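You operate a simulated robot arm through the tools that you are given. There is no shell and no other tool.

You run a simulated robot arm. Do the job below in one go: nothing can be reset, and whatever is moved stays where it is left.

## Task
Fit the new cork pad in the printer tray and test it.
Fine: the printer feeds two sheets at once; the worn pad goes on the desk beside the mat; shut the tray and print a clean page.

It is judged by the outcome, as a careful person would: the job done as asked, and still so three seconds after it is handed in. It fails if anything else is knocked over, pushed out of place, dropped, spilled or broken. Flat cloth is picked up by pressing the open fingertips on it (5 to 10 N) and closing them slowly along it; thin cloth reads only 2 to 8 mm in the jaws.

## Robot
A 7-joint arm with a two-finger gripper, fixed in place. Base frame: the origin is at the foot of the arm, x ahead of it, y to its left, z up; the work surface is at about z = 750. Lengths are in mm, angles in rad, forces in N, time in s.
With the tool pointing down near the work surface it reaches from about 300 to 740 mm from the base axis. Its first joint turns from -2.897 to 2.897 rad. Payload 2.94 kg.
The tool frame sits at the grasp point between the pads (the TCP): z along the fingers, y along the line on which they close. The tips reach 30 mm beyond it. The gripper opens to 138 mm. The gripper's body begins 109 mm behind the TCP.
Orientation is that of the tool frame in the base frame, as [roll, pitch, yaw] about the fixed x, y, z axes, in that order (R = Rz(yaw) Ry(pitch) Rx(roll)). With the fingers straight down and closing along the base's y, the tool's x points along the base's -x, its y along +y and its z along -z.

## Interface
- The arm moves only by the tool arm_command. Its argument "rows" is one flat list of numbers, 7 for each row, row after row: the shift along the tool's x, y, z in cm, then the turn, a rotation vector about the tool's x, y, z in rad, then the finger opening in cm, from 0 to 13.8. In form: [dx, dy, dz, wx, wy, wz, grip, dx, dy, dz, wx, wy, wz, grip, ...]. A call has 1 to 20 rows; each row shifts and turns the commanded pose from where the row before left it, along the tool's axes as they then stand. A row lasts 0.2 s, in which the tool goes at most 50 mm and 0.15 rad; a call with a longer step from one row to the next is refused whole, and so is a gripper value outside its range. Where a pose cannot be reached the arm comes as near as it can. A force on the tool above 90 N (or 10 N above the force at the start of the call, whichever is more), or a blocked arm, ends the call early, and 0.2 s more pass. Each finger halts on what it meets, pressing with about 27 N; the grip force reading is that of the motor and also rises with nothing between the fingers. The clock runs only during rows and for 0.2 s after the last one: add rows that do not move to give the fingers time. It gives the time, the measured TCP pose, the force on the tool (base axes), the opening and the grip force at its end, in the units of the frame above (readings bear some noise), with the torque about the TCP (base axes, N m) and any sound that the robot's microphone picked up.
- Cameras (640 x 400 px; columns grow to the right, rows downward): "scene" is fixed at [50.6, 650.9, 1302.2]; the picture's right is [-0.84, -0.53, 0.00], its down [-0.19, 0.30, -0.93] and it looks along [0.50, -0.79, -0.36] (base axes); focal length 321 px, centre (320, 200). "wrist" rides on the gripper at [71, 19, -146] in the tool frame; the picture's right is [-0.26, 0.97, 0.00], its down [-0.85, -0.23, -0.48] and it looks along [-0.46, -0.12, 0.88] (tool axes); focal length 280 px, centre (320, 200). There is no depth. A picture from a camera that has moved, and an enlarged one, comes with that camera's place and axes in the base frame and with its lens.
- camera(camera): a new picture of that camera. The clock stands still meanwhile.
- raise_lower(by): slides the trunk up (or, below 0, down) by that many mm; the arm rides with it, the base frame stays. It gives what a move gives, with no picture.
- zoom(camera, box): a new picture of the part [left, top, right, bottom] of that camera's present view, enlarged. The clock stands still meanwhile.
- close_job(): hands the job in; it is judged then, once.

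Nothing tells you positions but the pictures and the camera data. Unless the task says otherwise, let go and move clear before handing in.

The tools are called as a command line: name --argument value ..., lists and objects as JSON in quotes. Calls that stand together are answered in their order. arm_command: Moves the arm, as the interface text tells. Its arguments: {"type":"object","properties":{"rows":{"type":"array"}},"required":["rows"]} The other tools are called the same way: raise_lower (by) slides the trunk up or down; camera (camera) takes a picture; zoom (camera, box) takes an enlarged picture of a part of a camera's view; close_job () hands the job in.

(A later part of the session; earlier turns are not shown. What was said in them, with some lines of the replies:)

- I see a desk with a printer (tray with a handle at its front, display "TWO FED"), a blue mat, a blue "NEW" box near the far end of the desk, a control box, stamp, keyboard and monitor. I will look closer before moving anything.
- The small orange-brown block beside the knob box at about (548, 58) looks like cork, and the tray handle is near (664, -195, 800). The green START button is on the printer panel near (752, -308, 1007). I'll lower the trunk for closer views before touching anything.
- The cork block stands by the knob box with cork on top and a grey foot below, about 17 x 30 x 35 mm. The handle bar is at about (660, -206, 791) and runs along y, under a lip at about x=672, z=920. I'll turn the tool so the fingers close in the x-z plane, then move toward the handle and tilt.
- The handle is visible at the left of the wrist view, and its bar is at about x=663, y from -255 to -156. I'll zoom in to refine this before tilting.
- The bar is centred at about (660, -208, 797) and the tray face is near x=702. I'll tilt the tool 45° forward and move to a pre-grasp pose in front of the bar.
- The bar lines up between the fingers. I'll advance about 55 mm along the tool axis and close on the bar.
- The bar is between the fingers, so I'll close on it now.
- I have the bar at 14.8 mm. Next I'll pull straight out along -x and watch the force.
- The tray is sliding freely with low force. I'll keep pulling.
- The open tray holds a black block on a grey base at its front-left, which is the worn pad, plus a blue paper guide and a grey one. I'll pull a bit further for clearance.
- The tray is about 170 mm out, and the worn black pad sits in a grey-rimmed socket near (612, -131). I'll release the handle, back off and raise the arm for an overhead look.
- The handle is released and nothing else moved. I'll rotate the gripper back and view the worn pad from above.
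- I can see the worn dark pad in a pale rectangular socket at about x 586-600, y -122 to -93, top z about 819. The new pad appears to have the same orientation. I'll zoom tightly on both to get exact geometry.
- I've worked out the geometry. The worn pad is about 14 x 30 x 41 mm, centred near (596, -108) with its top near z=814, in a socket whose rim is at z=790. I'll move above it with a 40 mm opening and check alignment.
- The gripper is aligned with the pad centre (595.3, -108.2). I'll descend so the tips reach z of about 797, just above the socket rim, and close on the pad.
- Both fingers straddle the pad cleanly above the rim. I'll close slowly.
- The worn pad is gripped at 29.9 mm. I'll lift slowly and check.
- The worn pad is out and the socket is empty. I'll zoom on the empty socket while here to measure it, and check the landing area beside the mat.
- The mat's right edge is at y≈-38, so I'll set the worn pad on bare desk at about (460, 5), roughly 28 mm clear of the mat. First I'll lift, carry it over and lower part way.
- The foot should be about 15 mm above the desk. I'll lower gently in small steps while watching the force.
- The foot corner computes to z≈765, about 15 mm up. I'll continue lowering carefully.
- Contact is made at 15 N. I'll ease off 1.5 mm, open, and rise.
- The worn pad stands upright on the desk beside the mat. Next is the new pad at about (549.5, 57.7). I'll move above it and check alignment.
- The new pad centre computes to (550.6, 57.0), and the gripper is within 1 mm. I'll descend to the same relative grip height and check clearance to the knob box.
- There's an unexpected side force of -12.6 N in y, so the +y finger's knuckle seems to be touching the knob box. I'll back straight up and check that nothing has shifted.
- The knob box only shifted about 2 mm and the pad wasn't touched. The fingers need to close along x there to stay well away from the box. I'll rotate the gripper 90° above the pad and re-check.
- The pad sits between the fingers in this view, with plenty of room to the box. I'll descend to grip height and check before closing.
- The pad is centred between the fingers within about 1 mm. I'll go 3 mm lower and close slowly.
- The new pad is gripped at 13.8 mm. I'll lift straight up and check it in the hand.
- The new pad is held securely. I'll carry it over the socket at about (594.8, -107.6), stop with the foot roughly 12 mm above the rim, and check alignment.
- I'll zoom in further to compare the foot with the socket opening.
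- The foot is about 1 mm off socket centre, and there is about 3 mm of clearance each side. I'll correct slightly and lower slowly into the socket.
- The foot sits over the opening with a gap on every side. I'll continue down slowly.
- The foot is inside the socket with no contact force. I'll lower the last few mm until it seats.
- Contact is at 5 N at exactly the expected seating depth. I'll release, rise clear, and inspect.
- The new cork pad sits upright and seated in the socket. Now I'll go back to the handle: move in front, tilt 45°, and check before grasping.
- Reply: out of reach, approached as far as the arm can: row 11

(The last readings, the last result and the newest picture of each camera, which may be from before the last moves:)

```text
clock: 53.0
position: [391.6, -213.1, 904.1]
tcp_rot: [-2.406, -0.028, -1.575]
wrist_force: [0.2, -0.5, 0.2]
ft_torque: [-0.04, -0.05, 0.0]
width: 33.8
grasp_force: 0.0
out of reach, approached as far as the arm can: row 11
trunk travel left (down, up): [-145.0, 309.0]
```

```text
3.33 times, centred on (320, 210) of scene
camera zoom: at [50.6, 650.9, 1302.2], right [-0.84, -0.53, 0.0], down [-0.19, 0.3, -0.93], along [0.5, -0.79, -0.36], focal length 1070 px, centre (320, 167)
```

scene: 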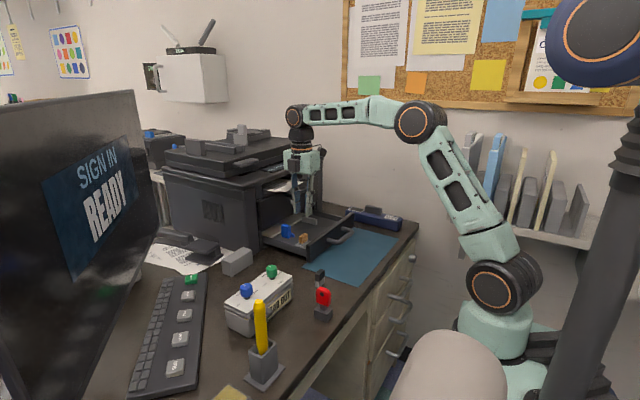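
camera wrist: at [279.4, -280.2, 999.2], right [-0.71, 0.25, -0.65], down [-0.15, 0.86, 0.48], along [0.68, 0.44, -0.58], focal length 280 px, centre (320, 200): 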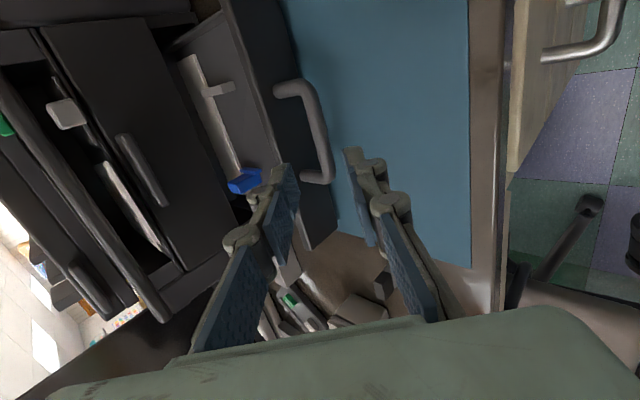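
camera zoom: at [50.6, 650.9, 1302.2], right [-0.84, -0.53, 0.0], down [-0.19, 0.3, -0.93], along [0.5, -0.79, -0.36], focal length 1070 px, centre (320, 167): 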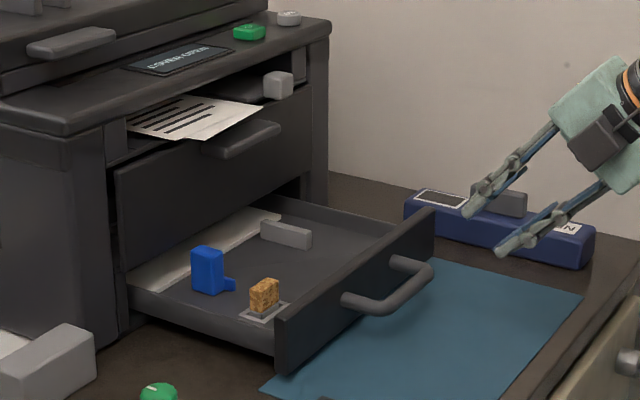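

The arm was slightly past its range at that pose because it was close in. I'll advance along the tool axis and re-check the pose.

arm_command --rows '[0, 0, 2.0, 0, 0, 0, 3.4, 0, 0, 2.5, 0, 0, 0, 3.4, 0, 0, 2.5, 0, 0, 0, 3.4, 0, 0, 0, 0, 0, 0, 3.4]'

camera --camera "wrist"

zoom --camera "scene" --box '[260, 170, 400, 270]'

```text
clock: 54.0
position: [439.7, -213.9, 852.3]
tcp_rot: [-2.403, -0.03, -1.575]
wrist_force: [0.0, 0.7, -0.6]
ft_torque: [0.02, 0.04, -0.01]
width: 34.2
grasp_force: 0.2
trunk travel left (down, up): [-145.0, 309.0]
```

```text
taken
camera wrist: at [327.3, -281.1, 948.6], right [-0.71, 0.25, -0.66], down [-0.15, 0.86, 0.48], along [0.69, 0.44, -0.58], focal length 280 px, centre (320, 200)
```

wrist: 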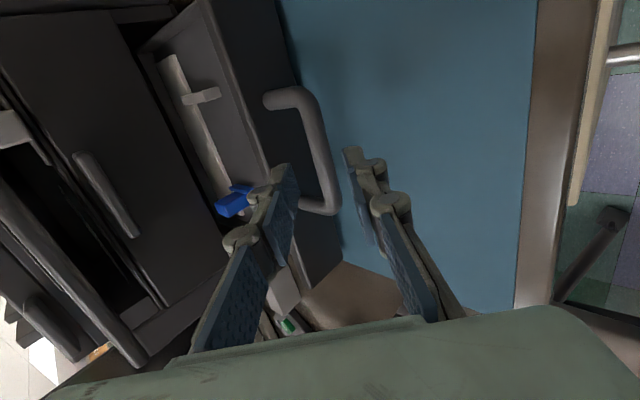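

```text
4.00 times, centred on (330, 220) of scene
camera zoom: at [50.6, 650.9, 1302.2], right [-0.84, -0.53, 0.0], down [-0.19, 0.3, -0.93], along [0.5, -0.79, -0.36], focal length 1284 px, centre (280, 120)
```

zoom: 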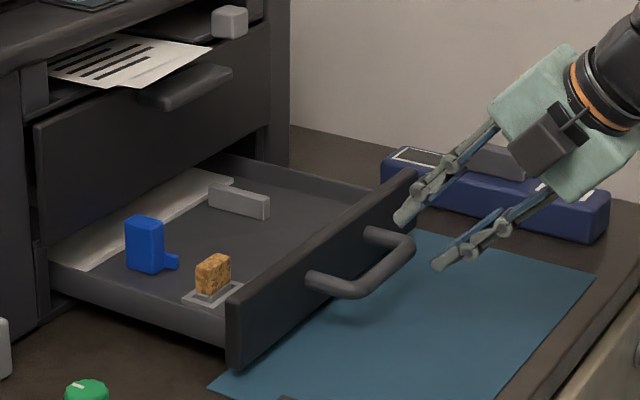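

The tilt is about 3° short and slightly off in pitch, so I'll correct the orientation and line up on the bar, then advance part way.

arm_command --rows '[0, 0, 0, 0.047, -0.022, 0.02, 3.4, -0.45, 0.33, 0.5, 0, 0, 0, 3.4, 0, 0, 1.5, 0, 0, 0, 3.4, 0, 0, 0, 0, 0, 0, 3.4]'

camera --camera "wrist"

zoom --camera "scene" --box '[280, 190, 380, 260]'

```text
clock: 55.0
position: [452.0, -209.0, 834.9]
tcp_rot: [-2.358, 0.004, -1.574]
wrist_force: [1.1, -0.5, -0.3]
ft_torque: [-0.02, -0.02, 0.01]
width: 33.9
grasp_force: 0.0
trunk travel left (down, up): [-145.0, 309.0]
```

```text
taken
camera wrist: at [334.5, -279.2, 924.2], right [-0.68, 0.27, -0.68], down [-0.17, 0.85, 0.5], along [0.71, 0.46, -0.53], focal length 280 px, centre (320, 200)
```

wrist: 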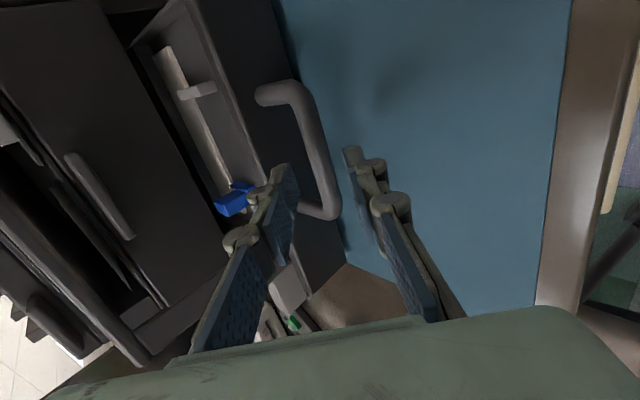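

```text
5.71 times, centred on (330, 225) of scene
camera zoom: at [50.6, 650.9, 1302.2], right [-0.84, -0.53, 0.0], down [-0.19, 0.3, -0.93], along [0.5, -0.79, -0.36], focal length 1834 px, centre (263, 57)
```

zoom: 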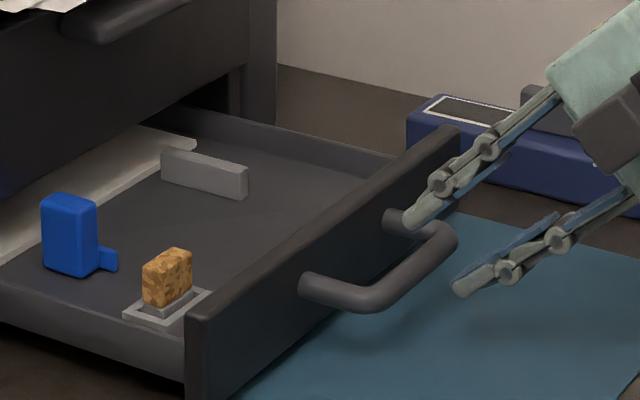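

Aligned with the bar; I'll advance the last 38 mm and close on it.

arm_command --rows '[0, 0, 1.3, 0, 0, 0, 3.4, 0, 0, 1.3, 0, 0, 0, 3.4, 0, 0, 1.27, 0, 0, 0, 3.4, 0, 0, 0, 0, 0, 0, 3.4]'

camera --camera "wrist"

zoom --camera "scene" --box '[280, 190, 380, 260]'

```text
clock: 56.0
position: [479.2, -210.1, 807.9]
tcp_rot: [-2.36, 0.003, -1.573]
wrist_force: [0.0, 0.8, -0.7]
ft_torque: [0.01, 0.01, -0.01]
width: 34.1
grasp_force: 0.1
trunk travel left (down, up): [-145.0, 309.0]
```

```text
taken
camera wrist: at [361.8, -280.0, 895.8], right [-0.68, 0.27, -0.68], down [-0.17, 0.85, 0.5], along [0.71, 0.46, -0.53], focal length 280 px, centre (320, 200)
```

wrist: 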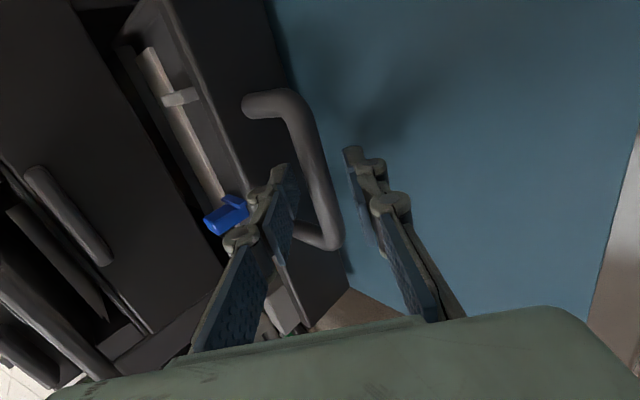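

```text
5.71 times, centred on (330, 225) of scene
camera zoom: at [50.6, 650.9, 1302.2], right [-0.84, -0.53, 0.0], down [-0.19, 0.3, -0.93], along [0.5, -0.79, -0.36], focal length 1834 px, centre (263, 57)
```

zoom: 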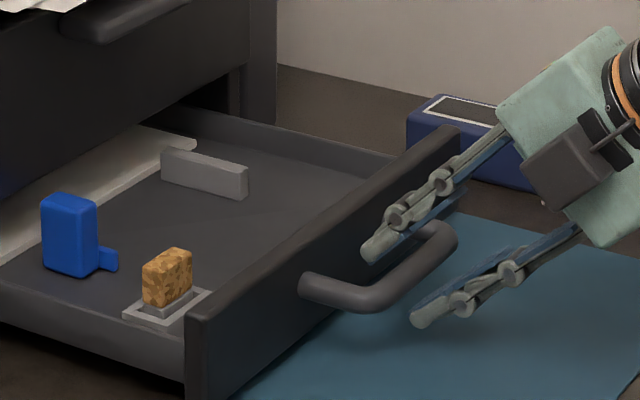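

The bar is between the fingers as before. I'll close on it first.

arm_command --rows '[0, 0, 0, 0, 0, 0, 2.2, 0, 0, 0, 0, 0, 0, 1.0, 0, 0, 0, 0, 0, 0, 0.8, 0, 0, 0, 0, 0, 0, 0.8]'

```text
clock: 57.0
position: [478.5, -210.8, 808.4]
tcp_rot: [-2.356, 0.003, -1.573]
wrist_force: [2.6, 0.5, 5.0]
ft_torque: [-0.39, -0.05, 0.54]
width: 14.7
grasp_force: 40.8
trunk travel left (down, up): [-145.0, 309.0]
```

The bar is gripped at 14.7 mm. I'll push the tray in smoothly along +x, stopping about 25 mm short to check that the pad is still in place.

arm_command --rows '[0, -0.21, 0.21, 0, 0, 0, 0.8, 0, -0.42, 0.42, 0, 0, 0, 0.8, 0, -0.6, 0.6, 0, 0, 0, 0.8, 0, -0.6, 0.6, 0, 0, 0, 0.8, 0, -0.6, 0.6, 0, 0, 0, 0.8, 0, -0.6, 0.6, 0, 0, 0, 0.8, 0, -0.6, 0.6, 0, 0, 0, 0.8, 0, -0.6, 0.6, 0, 0, 0, 0.8, 0, -0.6, 0.6, 0, 0, 0, 0.8, 0, -0.42, 0.42, 0, 0, 0, 0.8, 0, -0.21, 0.21, 0, 0, 0, 0.8, 0, 0, 0, 0, 0, 0, 0.8]'

zoom --camera "scene" --box '[240, 160, 360, 250]'

```text
clock: 59.6
position: [555.4, -209.8, 809.5]
tcp_rot: [-2.356, 0.001, -1.575]
wrist_force: [0.3, -2.9, 7.9]
ft_torque: [-0.48, -0.06, 0.43]
width: 14.6
grasp_force: 40.8
trunk travel left (down, up): [-145.0, 309.0]
```

```text
4.44 times, centred on (300, 205) of scene
camera zoom: at [50.6, 650.9, 1302.2], right [-0.84, -0.53, 0.0], down [-0.19, 0.3, -0.93], along [0.5, -0.79, -0.36], focal length 1427 px, centre (409, 178)
```

zoom: 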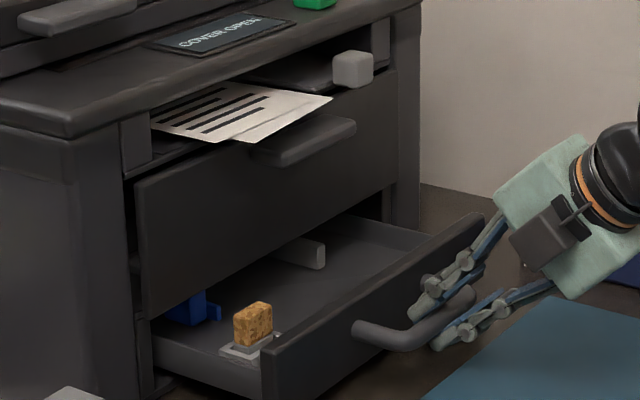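

The tray is moving smoothly and the pad is steady. I'll push the rest of the way.

arm_command --rows '[0, -0.21, 0.21, 0, 0, 0, 0.8, 0, -0.5, 0.5, 0, 0, 0, 0.8, 0, -0.6, 0.6, 0, 0, 0, 0.8, 0, -0.6, 0.6, 0, 0, 0, 0.8, 0, -0.6, 0.6, 0, 0, 0, 0.8, 0, -0.6, 0.6, 0, 0, 0, 0.8, 0, -0.6, 0.6, 0, 0, 0, 0.8, 0, -0.6, 0.6, 0, 0, 0, 0.8, 0, -0.6, 0.6, 0, 0, 0, 0.8, 0, -0.5, 0.5, 0, 0, 0, 0.8, 0, -0.42, 0.42, 0, 0, 0, 0.8, 0, -0.21, 0.21, 0, 0, 0, 0.8, 0, 0, 0, 0, 0, 0, 0.8]'

zoom --camera "scene" --box '[240, 150, 360, 240]'

```text
clock: 62.4
position: [642.4, -209.1, 807.2]
tcp_rot: [-2.355, 0.004, -1.572]
wrist_force: [-0.5, -7.4, 4.8]
ft_torque: [-0.61, -0.04, 0.3]
width: 15.0
grasp_force: 40.5
trunk travel left (down, up): [-145.0, 309.0]
```

```text
4.44 times, centred on (300, 195) of scene
camera zoom: at [50.6, 650.9, 1302.2], right [-0.84, -0.53, 0.0], down [-0.19, 0.3, -0.93], along [0.5, -0.79, -0.36], focal length 1427 px, centre (409, 222)
```

zoom: 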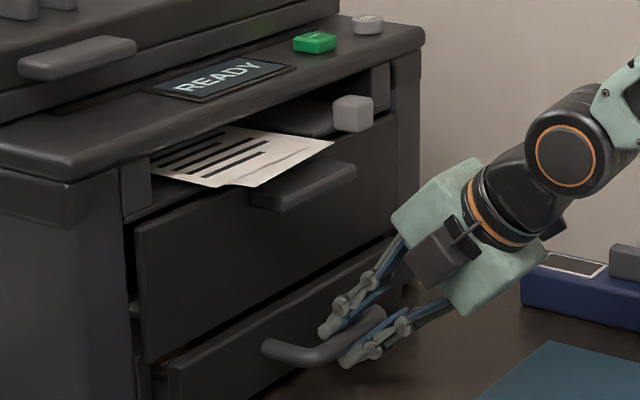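

The display now reads READY. I'll push the last few mm until the tray meets its stop.

arm_command --rows '[0, -0.21, 0.21, 0, 0, 0, 0.8, 0, -0.21, 0.21, 0, 0, 0, 0.8, 0, -0.1, 0.1, 0, 0, 0, 0.8, 0, 0, 0, 0, 0, 0, 0.8]'

zoom --camera "scene" --box '[240, 150, 360, 240]'

```text
clock: 63.4
position: [649.8, -209.2, 807.9]
tcp_rot: [-2.356, 0.005, -1.574]
wrist_force: [0.0, -5.7, 7.2]
ft_torque: [-0.44, -0.04, 0.5]
width: 14.9
grasp_force: 40.8
trunk travel left (down, up): [-145.0, 309.0]
```

```text
4.44 times, centred on (300, 195) of scene
camera zoom: at [50.6, 650.9, 1302.2], right [-0.84, -0.53, 0.0], down [-0.19, 0.3, -0.93], along [0.5, -0.79, -0.36], focal length 1427 px, centre (409, 222)
```

zoom: 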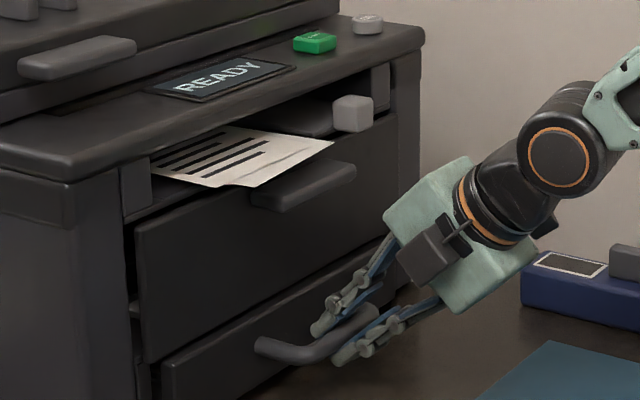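

arm_command --rows '[0, -0.1, 0.1, 0, 0, 0, 0.8, 0, 0, 0, 0, 0, 0, 0.8]'

```text
clock: 64.0
position: [650.2, -208.9, 808.8]
tcp_rot: [-2.357, 0.001, -1.574]
wrist_force: [-6.9, -3.5, 8.1]
ft_torque: [-0.53, -0.01, 0.41]
width: 14.7
grasp_force: 41.3
trunk travel left (down, up): [-145.0, 309.0]
```

The tray is fully shut against its stop and the display shows READY. I'll release the handle and back away along the tool axis.

arm_command --rows '[0, 0, 0, 0, 0, 0, 2.0, 0, 0, 0, 0, 0, 0, 3.2, 0, 0, 0, 0, 0, 0, 3.4, 0, 0, -1.5, 0, 0, 0, 3.4, 0, 0, -2, 0, 0, 0, 3.4, 0, 0, -3, 0, 0, 0, 3.4, 0, 0, -3, 0, 0, 0, 3.4, 0, 0, -2, 0, 0, 0, 3.4, 0, 0, 0, 0, 0, 0, 2.0, 0, 0, 0, 0, 0, 0, 0.5, 0, 0, 0, 0, 0, 0, 0]'

camera --camera "wrist"

zoom --camera "scene" --box '[240, 130, 360, 240]'

```text
clock: 66.4
position: [569.5, -209.1, 887.5]
tcp_rot: [-2.358, 0.003, -1.573]
wrist_force: [0.3, -0.1, 0.3]
ft_torque: [0.02, 0.0, 0.02]
width: 0.0
grasp_force: 26.8
trunk travel left (down, up): [-145.0, 309.0]
```

```text
taken
camera wrist: at [452.5, -279.7, 976.1], right [-0.68, 0.27, -0.68], down [-0.17, 0.85, 0.5], along [0.71, 0.46, -0.53], focal length 280 px, centre (320, 200)
```

wrist: 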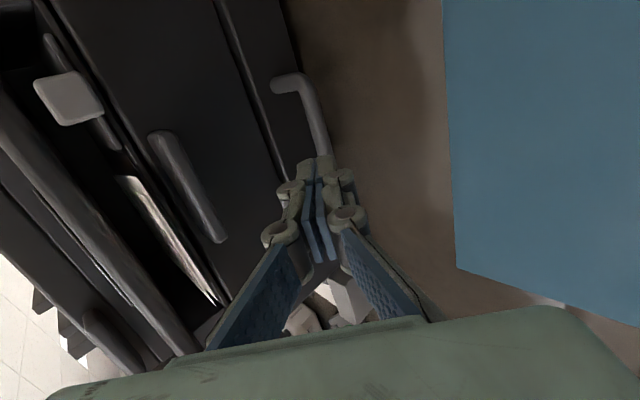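

```text
3.64 times, centred on (300, 185) of scene
camera zoom: at [50.6, 650.9, 1302.2], right [-0.84, -0.53, 0.0], down [-0.19, 0.3, -0.93], along [0.5, -0.79, -0.36], focal length 1167 px, centre (393, 254)
```

zoom: 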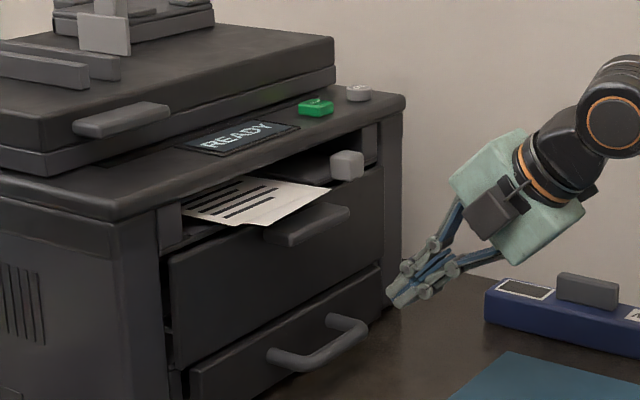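

The handle is released, and START is the green button on the panel. I'll raise the trunk so the arm can look at the panel from above.

raise_lower --by 230

camera --camera "wrist"

zoom --camera "scene" --box '[220, 60, 400, 220]'

```text
clock: 68.8
position: [568.7, -210.5, 1117.5]
tcp_rot: [-2.357, 0.002, -1.574]
wrist_force: [0.4, -0.6, 0.1]
ft_torque: [0.03, 0.01, 0.0]
width: 0.0
grasp_force: 26.6
trunk travel left (down, up): [-375.0, 79.0]
```

```text
taken
camera wrist: at [452.5, -279.7, 1206.1], right [-0.68, 0.27, -0.68], down [-0.17, 0.85, 0.5], along [0.71, 0.46, -0.53], focal length 280 px, centre (320, 200)
```

wrist: 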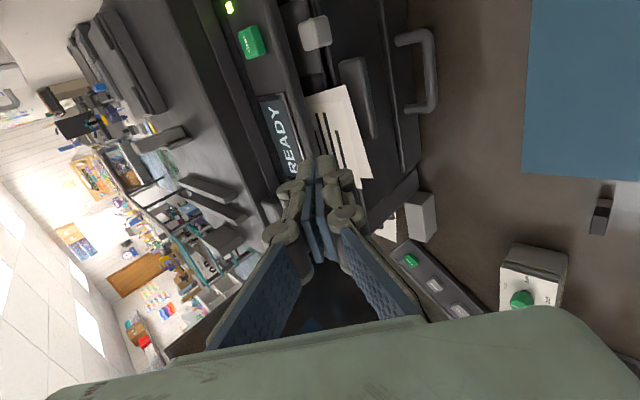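

```text
2.50 times, centred on (310, 140) of scene
camera zoom: at [50.6, 650.9, 1302.2], right [-0.84, -0.53, 0.0], down [-0.19, 0.3, -0.93], along [0.5, -0.79, -0.36], focal length 802 px, centre (345, 350)
```

zoom: 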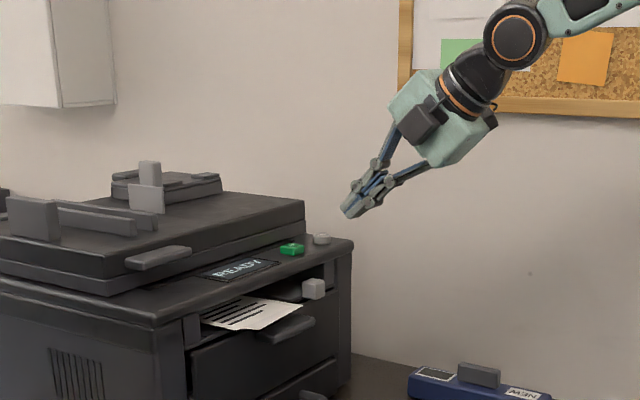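

zoom --camera "wrist" --box '[200, 0, 340, 100]'

zoom --camera "scene" --box '[270, 140, 330, 185]'

```text
4.00 times, centred on (270, 50) of wrist
camera zoom: at [452.5, -279.7, 1206.1], right [-0.68, 0.27, -0.68], down [-0.17, 0.85, 0.5], along [0.71, 0.46, -0.53], focal length 1122 px, centre (520, 800)
```

zoom: 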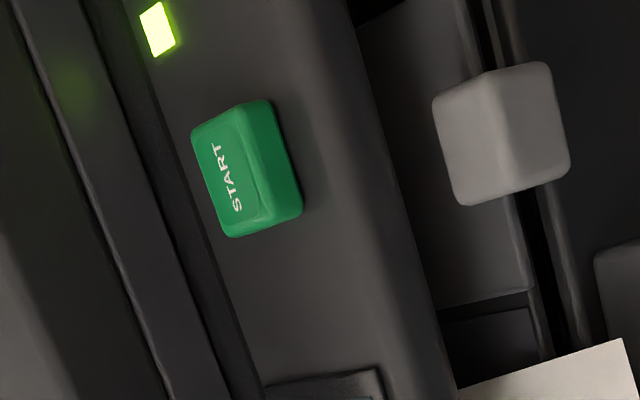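

```text
8.89 times, centred on (300, 162) of scene
camera zoom: at [50.6, 650.9, 1302.2], right [-0.84, -0.53, 0.0], down [-0.19, 0.3, -0.93], along [0.5, -0.79, -0.36], focal length 2853 px, centre (498, 533)
```

zoom: 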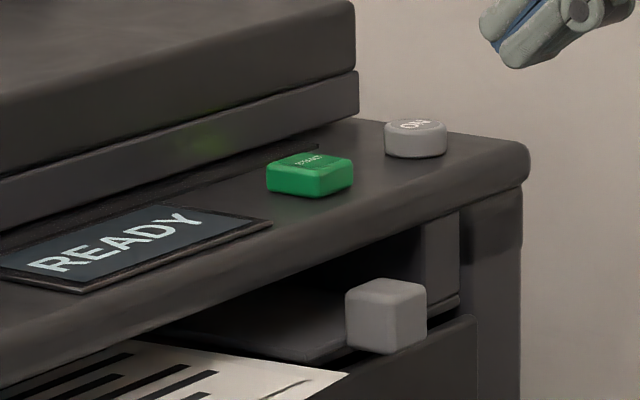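

START's top centre triangulates to (747, -305.6, 1016). I'll bring the closed fingertips to about 30 mm above it and check.

arm_command --rows '[1.9, -1.72, 2.92, 0, 0, 0, 0, 1.9, -1.72, 2.92, 0, 0, 0, 0, 1.9, -1.72, 2.92, 0, 0, 0, 0, 1.9, -1.72, 2.92, 0, 0, 0, 0, 1.9, -1.72, 2.92, 0, 0, 0, 0, 0, 0, 0, 0, 0, 0, 0]'

camera --camera "wrist"

zoom --camera "scene" --box '[250, 110, 350, 190]'

```text
clock: 70.2
position: [733.0, -304.4, 1073.0]
tcp_rot: [-2.359, 0.002, -1.574]
wrist_force: [-0.2, -0.6, -0.2]
ft_torque: [-0.02, -0.03, -0.01]
width: 0.0
grasp_force: 27.3
trunk travel left (down, up): [-375.0, 79.0]
```

```text
taken
camera wrist: at [615.3, -374.4, 1162.5], right [-0.68, 0.26, -0.68], down [-0.17, 0.85, 0.5], along [0.71, 0.46, -0.53], focal length 280 px, centre (320, 200)
```

wrist: 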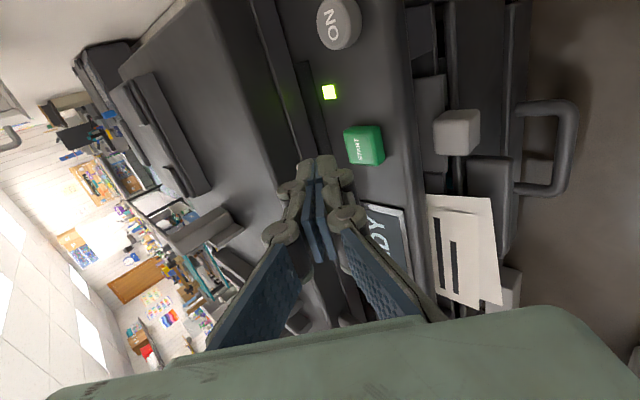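

```text
5.00 times, centred on (300, 150) of scene
camera zoom: at [50.6, 650.9, 1302.2], right [-0.84, -0.53, 0.0], down [-0.19, 0.3, -0.93], along [0.5, -0.79, -0.36], focal length 1605 px, centre (420, 450)
```

zoom: 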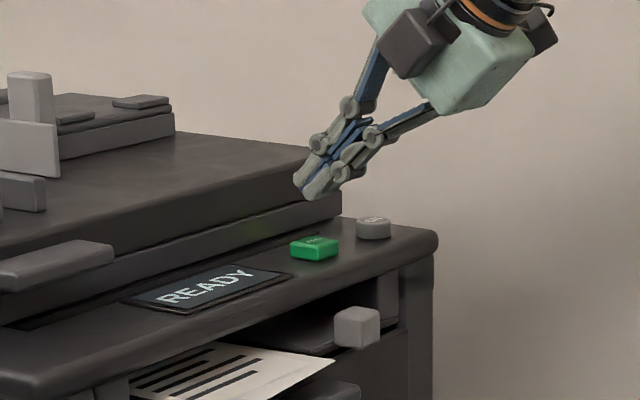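

The fingertips line up above START. I'll lower vertically toward it, then in small steps with force checks.

arm_command --rows '[0.15, 0.6, 0.6, 0, 0, 0, 0, 0, 0.6, 0.6, 0, 0, 0, 0, 0, 0.5, 0.5, 0, 0, 0, 0, 0, 0, 0, 0, 0, 0, 0]'

zoom --camera "scene" --box '[270, 130, 330, 180]'

zoom --camera "wrist" --box '[270, 60, 430, 190]'

```text
clock: 71.2
position: [733.9, -306.6, 1049.2]
tcp_rot: [-2.359, 0.001, -1.573]
wrist_force: [-0.6, 0.3, -0.7]
ft_torque: [-0.01, 0.01, -0.02]
width: 0.0
grasp_force: 27.2
trunk travel left (down, up): [-375.0, 79.0]
```

```text
8.00 times, centred on (300, 155) of scene
camera zoom: at [50.6, 650.9, 1302.2], right [-0.84, -0.53, 0.0], down [-0.19, 0.3, -0.93], along [0.5, -0.79, -0.36], focal length 2568 px, centre (480, 560)
```

zoom: 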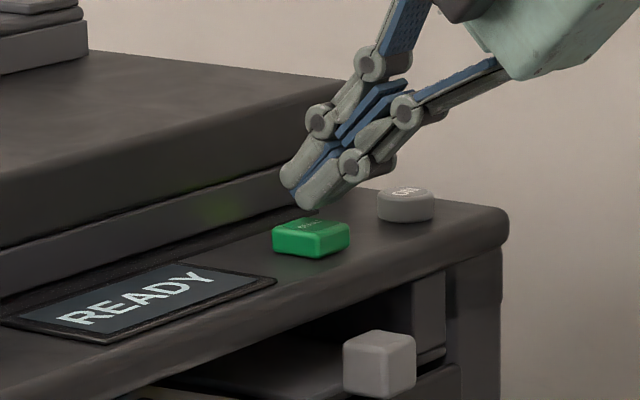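

```text
3.08 times, centred on (350, 125) of wrist
camera zoom: at [615.9, -376.6, 1138.8], right [-0.68, 0.27, -0.68], down [-0.17, 0.85, 0.5], along [0.71, 0.46, -0.53], focal length 863 px, centre (228, 431)
```

zoom: 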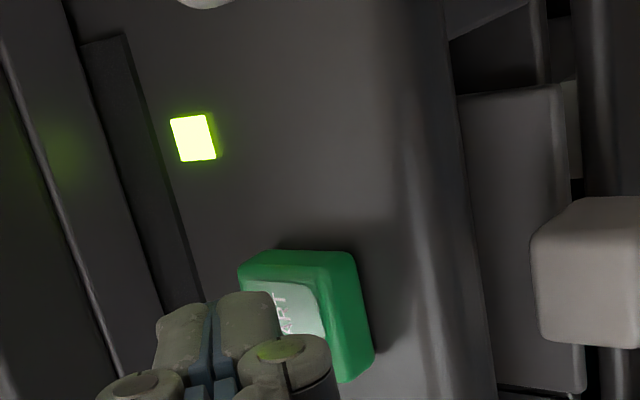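

arm_command --rows '[0, 0.35, 0.07, 0, 0, 0, 0, 0, 0.2, 0.2, 0, 0, 0, 0, 0, 0, 0, 0, 0, 0, 0]'

zoom --camera "scene" --box '[270, 130, 330, 180]'

```text
clock: 72.0
position: [731.3, -306.0, 1044.4]
tcp_rot: [-2.359, 0.004, -1.571]
wrist_force: [0.5, 0.0, -0.6]
ft_torque: [-0.01, 0.02, 0.0]
width: 0.0
grasp_force: 27.1
trunk travel left (down, up): [-375.0, 79.0]
```

```text
8.00 times, centred on (300, 155) of scene
camera zoom: at [50.6, 650.9, 1302.2], right [-0.84, -0.53, 0.0], down [-0.19, 0.3, -0.93], along [0.5, -0.79, -0.36], focal length 2568 px, centre (480, 560)
```

zoom: 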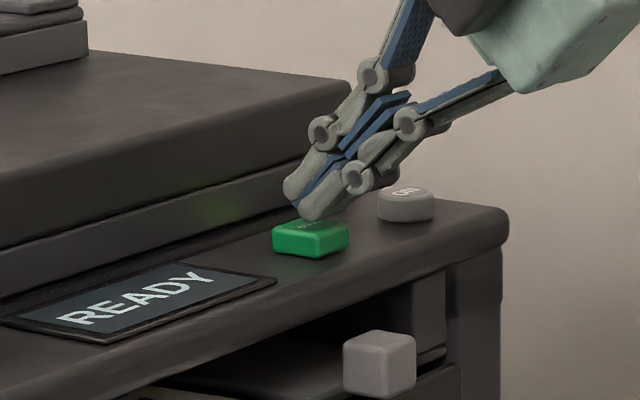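

Just above the button now; I'll press in small steps.

arm_command --rows '[0, 0.15, 0.15, 0, 0, 0, 0, 0, 0.15, 0.15, 0, 0, 0, 0]'

zoom --camera "scene" --box '[240, 130, 330, 200]'

```text
clock: 72.6
position: [730.4, -306.8, 1041.0]
tcp_rot: [-2.358, 0.002, -1.572]
wrist_force: [0.4, -0.2, 0.5]
ft_torque: [-0.01, 0.02, 0.01]
width: 0.0
grasp_force: 27.0
trunk travel left (down, up): [-375.0, 79.0]
```

```text
5.71 times, centred on (285, 165) of scene
camera zoom: at [50.6, 650.9, 1302.2], right [-0.84, -0.53, 0.0], down [-0.19, 0.3, -0.93], along [0.5, -0.79, -0.36], focal length 1834 px, centre (520, 400)
```

zoom: 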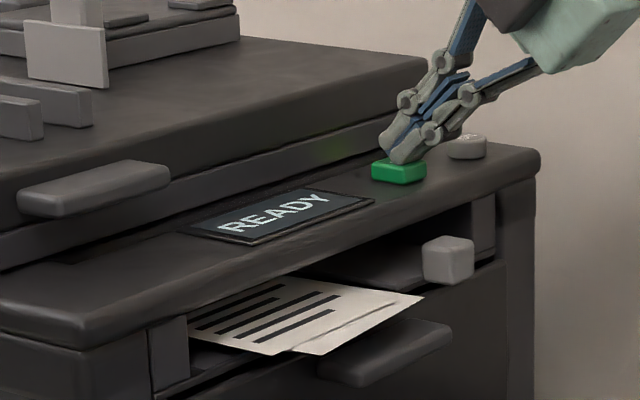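

arm_command --rows '[0, 0.15, 0.15, 0, 0, 0, 0, 0, 0.15, 0.15, 0, 0, 0, 0]'

```text
clock: 73.2
position: [731.7, -305.6, 1038.0]
tcp_rot: [-2.356, 0.005, -1.575]
wrist_force: [1.9, -0.2, 2.2]
ft_torque: [0.02, -0.05, -0.03]
width: 0.0
grasp_force: 27.5
trunk travel left (down, up): [-375.0, 79.0]
heard: click
```

I heard a click with a light contact force. I'll check the display and output.

zoom --camera "scene" --box '[240, 130, 330, 200]'

arm_command --rows '[0, 0, 0, 0, 0, 0, 0, 0, 0, 0, 0, 0, 0, 0]'

zoom --camera "scene" --box '[240, 130, 330, 200]'

```text
5.71 times, centred on (285, 165) of scene
camera zoom: at [50.6, 650.9, 1302.2], right [-0.84, -0.53, 0.0], down [-0.19, 0.3, -0.93], along [0.5, -0.79, -0.36], focal length 1834 px, centre (520, 400)
```

zoom: 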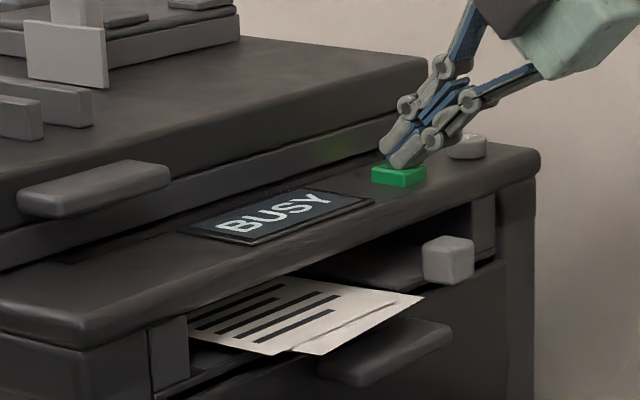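

```text
clock: 73.8
position: [730.6, -305.3, 1036.9]
tcp_rot: [-2.358, 0.002, -1.574]
wrist_force: [1.1, 0.1, 2.6]
ft_torque: [-0.05, -0.05, 0.01]
width: 0.1
grasp_force: 26.8
trunk travel left (down, up): [-375.0, 79.0]
```

```text
5.71 times, centred on (285, 165) of scene
camera zoom: at [50.6, 650.9, 1302.2], right [-0.84, -0.53, 0.0], down [-0.19, 0.3, -0.93], along [0.5, -0.79, -0.36], focal length 1834 px, centre (520, 400)
```

zoom: 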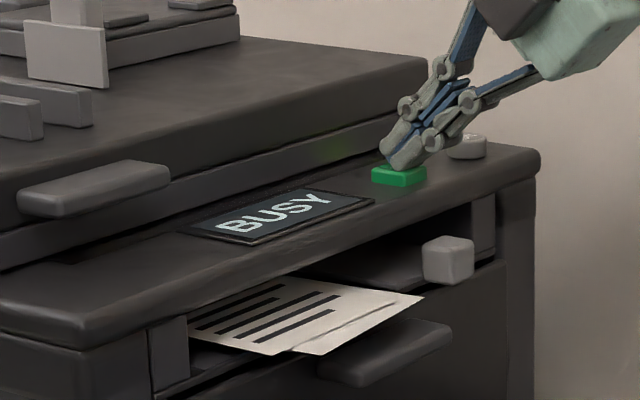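

The printer is BUSY printing. I'll lift straight off the button, back clear, and wait for the result.

arm_command --rows '[0, -0.5, -0.5, 0, 0, 0, 0, 0, -1.2, -1.2, 0, 0, 0, 0, 0, -1.5, -1.5, 0, 0, 0, 0, 0, 0, -4, 0, 0, 0, 0, 0, 0, -4, 0, 0, 0, 0, 0, 0, -4, 0, 0, 0, 0, 0, 0, 0, 0, 0, 0, 0, 0, 0, 0, 0, 0, 0, 0, 0, 0, 0, 0, 0, 0, 0]'

zoom --camera "scene" --box '[240, 130, 350, 220]'

camera --camera "wrist"

```text
clock: 75.8
position: [646.5, -304.7, 1164.1]
tcp_rot: [-2.358, 0.0, -1.572]
wrist_force: [-0.6, -0.5, 0.9]
ft_torque: [-0.01, -0.05, 0.01]
width: 0.0
grasp_force: 27.3
trunk travel left (down, up): [-375.0, 79.0]
```

```text
4.44 times, centred on (295, 175) of scene
camera zoom: at [50.6, 650.9, 1302.2], right [-0.84, -0.53, 0.0], down [-0.19, 0.3, -0.93], along [0.5, -0.79, -0.36], focal length 1427 px, centre (431, 311)
```

zoom: 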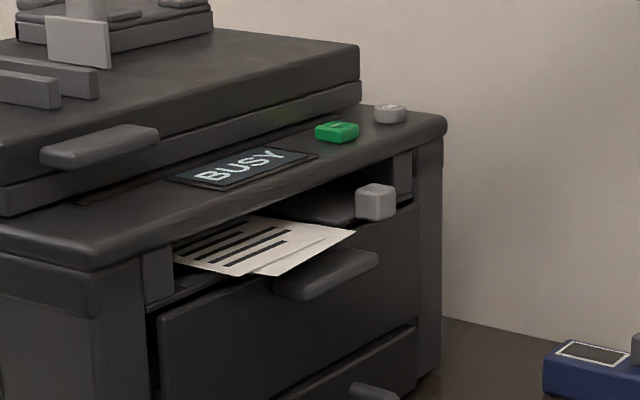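

```text
taken
camera wrist: at [529.1, -375.2, 1252.5], right [-0.68, 0.27, -0.68], down [-0.17, 0.85, 0.5], along [0.71, 0.46, -0.53], focal length 280 px, centre (320, 200)
```

wrist: 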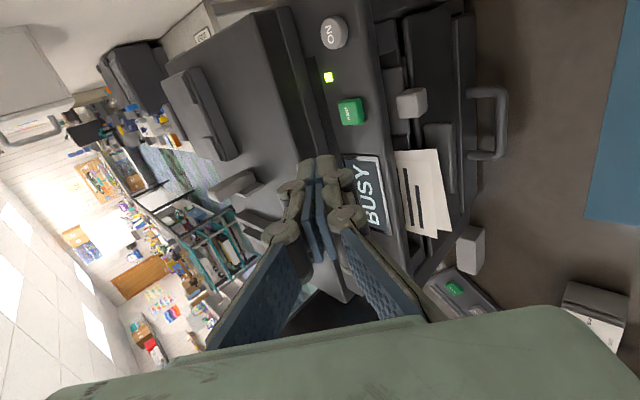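

Still BUSY with a sheet in the output. I'll wait a few more seconds.

arm_command --rows '[0, 0, 0, 0, 0, 0, 0, 0, 0, 0, 0, 0, 0, 0, 0, 0, 0, 0, 0, 0, 0, 0, 0, 0, 0, 0, 0, 0, 0, 0, 0, 0, 0, 0, 0, 0, 0, 0, 0, 0, 0, 0, 0, 0, 0, 0, 0, 0, 0, 0, 0, 0, 0, 0, 0, 0, 0, 0, 0, 0, 0, 0, 0, 0, 0, 0, 0, 0, 0, 0]'

zoom --camera "scene" --box '[240, 130, 350, 220]'

```text
clock: 78.0
position: [645.9, -304.2, 1163.9]
tcp_rot: [-2.359, 0.004, -1.572]
wrist_force: [-0.7, 0.2, 0.2]
ft_torque: [-0.02, -0.01, 0.01]
width: 0.1
grasp_force: 27.1
trunk travel left (down, up): [-375.0, 79.0]
```

```text
4.44 times, centred on (295, 175) of scene
camera zoom: at [50.6, 650.9, 1302.2], right [-0.84, -0.53, 0.0], down [-0.19, 0.3, -0.93], along [0.5, -0.79, -0.36], focal length 1427 px, centre (431, 311)
```

zoom: 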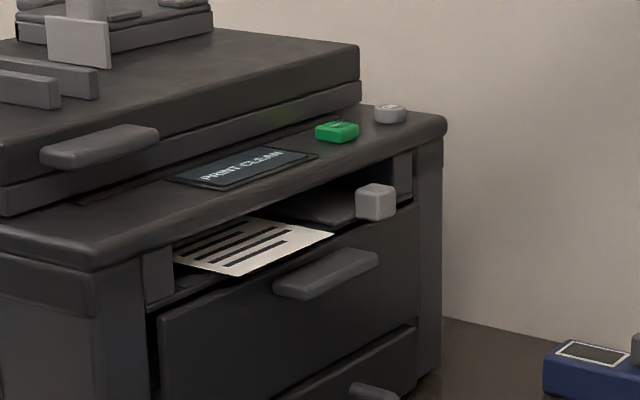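

The display now reads PRINT CLEAN with a clean page out. I'll back the arm further clear and do a final check of the whole scene.

arm_command --rows '[0, 0, -3, 0, 0, 0, 2, 0, 0, -3, 0, 0, 0, 4, 0, 0, -3, 0, 0, 0, 4, 0, 0, 0, 0, 0, 0, 4]'

camera --camera "scene"

zoom --camera "scene" --box '[220, 200, 420, 340]'

zoom --camera "scene" --box '[240, 130, 350, 240]'

```text
clock: 79.0
position: [584.3, -305.3, 1229.5]
tcp_rot: [-2.357, 0.004, -1.572]
wrist_force: [0.5, 0.5, -0.3]
ft_torque: [-0.01, -0.02, 0.0]
width: 40.2
grasp_force: 0.0
trunk travel left (down, up): [-375.0, 79.0]
```

```text
taken
```

scene: 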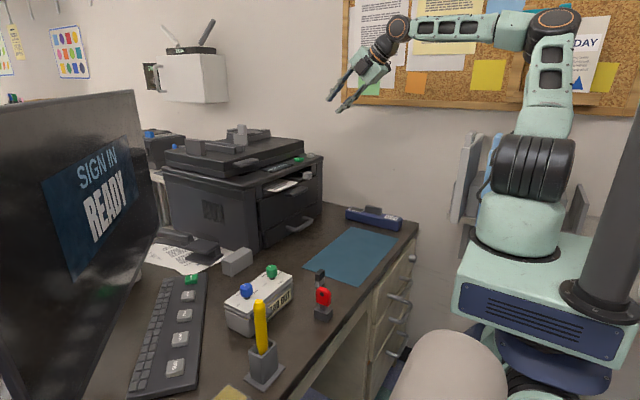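

```text
2.86 times, centred on (320, 270) of scene
camera zoom: at [50.6, 650.9, 1302.2], right [-0.84, -0.53, 0.0], down [-0.19, 0.3, -0.93], along [0.5, -0.79, -0.36], focal length 917 px, centre (320, 0)
```

zoom: 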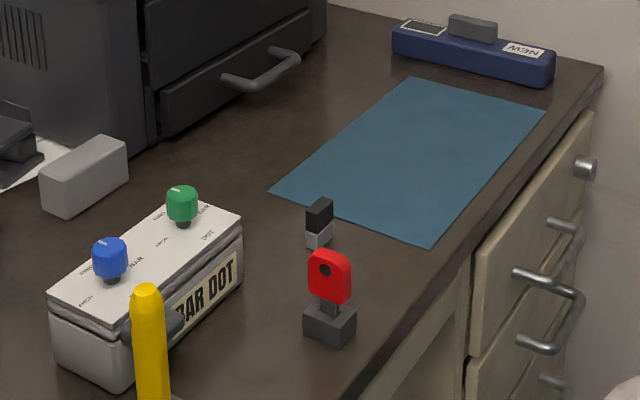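

```text
3.64 times, centred on (295, 185) of scene
camera zoom: at [50.6, 650.9, 1302.2], right [-0.84, -0.53, 0.0], down [-0.19, 0.3, -0.93], along [0.5, -0.79, -0.36], focal length 1167 px, centre (411, 254)
```

zoom: 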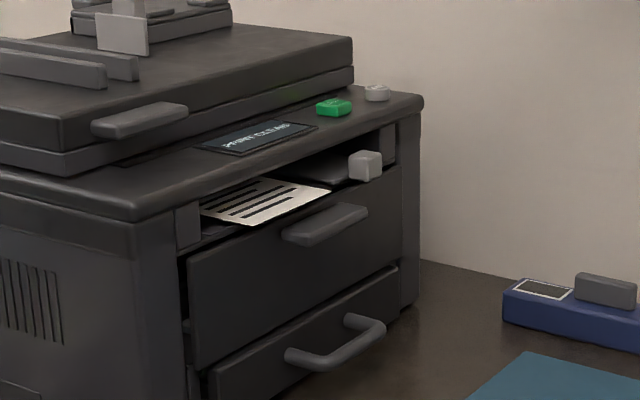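

The tray is shut with the new cork pad in it, and the display shows PRINT CLEAN. The worn pad stands on the desk beside the mat, and the arm is clear. Nothing is knocked over, though the knob box was nudged about 2 mm earlier. I'm handing the job in.

close_job

```text
The job is handed in.
```

The new cork pad is in the printer tray, the tray is shut, and the test print finished with the display reading PRINT CLEAN. The job is handed in.

- **Worn pad:** it stands upright on the desk, about 28 mm from the mat's right edge.
- **New pad:** it sits upright in the socket, at the same depth the worn pad sat.
- **Test:** I pressed START once the display read READY, and one page came out.
- **Knob box:** on my first try at picking up the new pad, a finger knuckle touched the box and moved it about 2 mm. I did not move it back. Its knobs weren't touched, and nothing else was knocked over or moved out of place.
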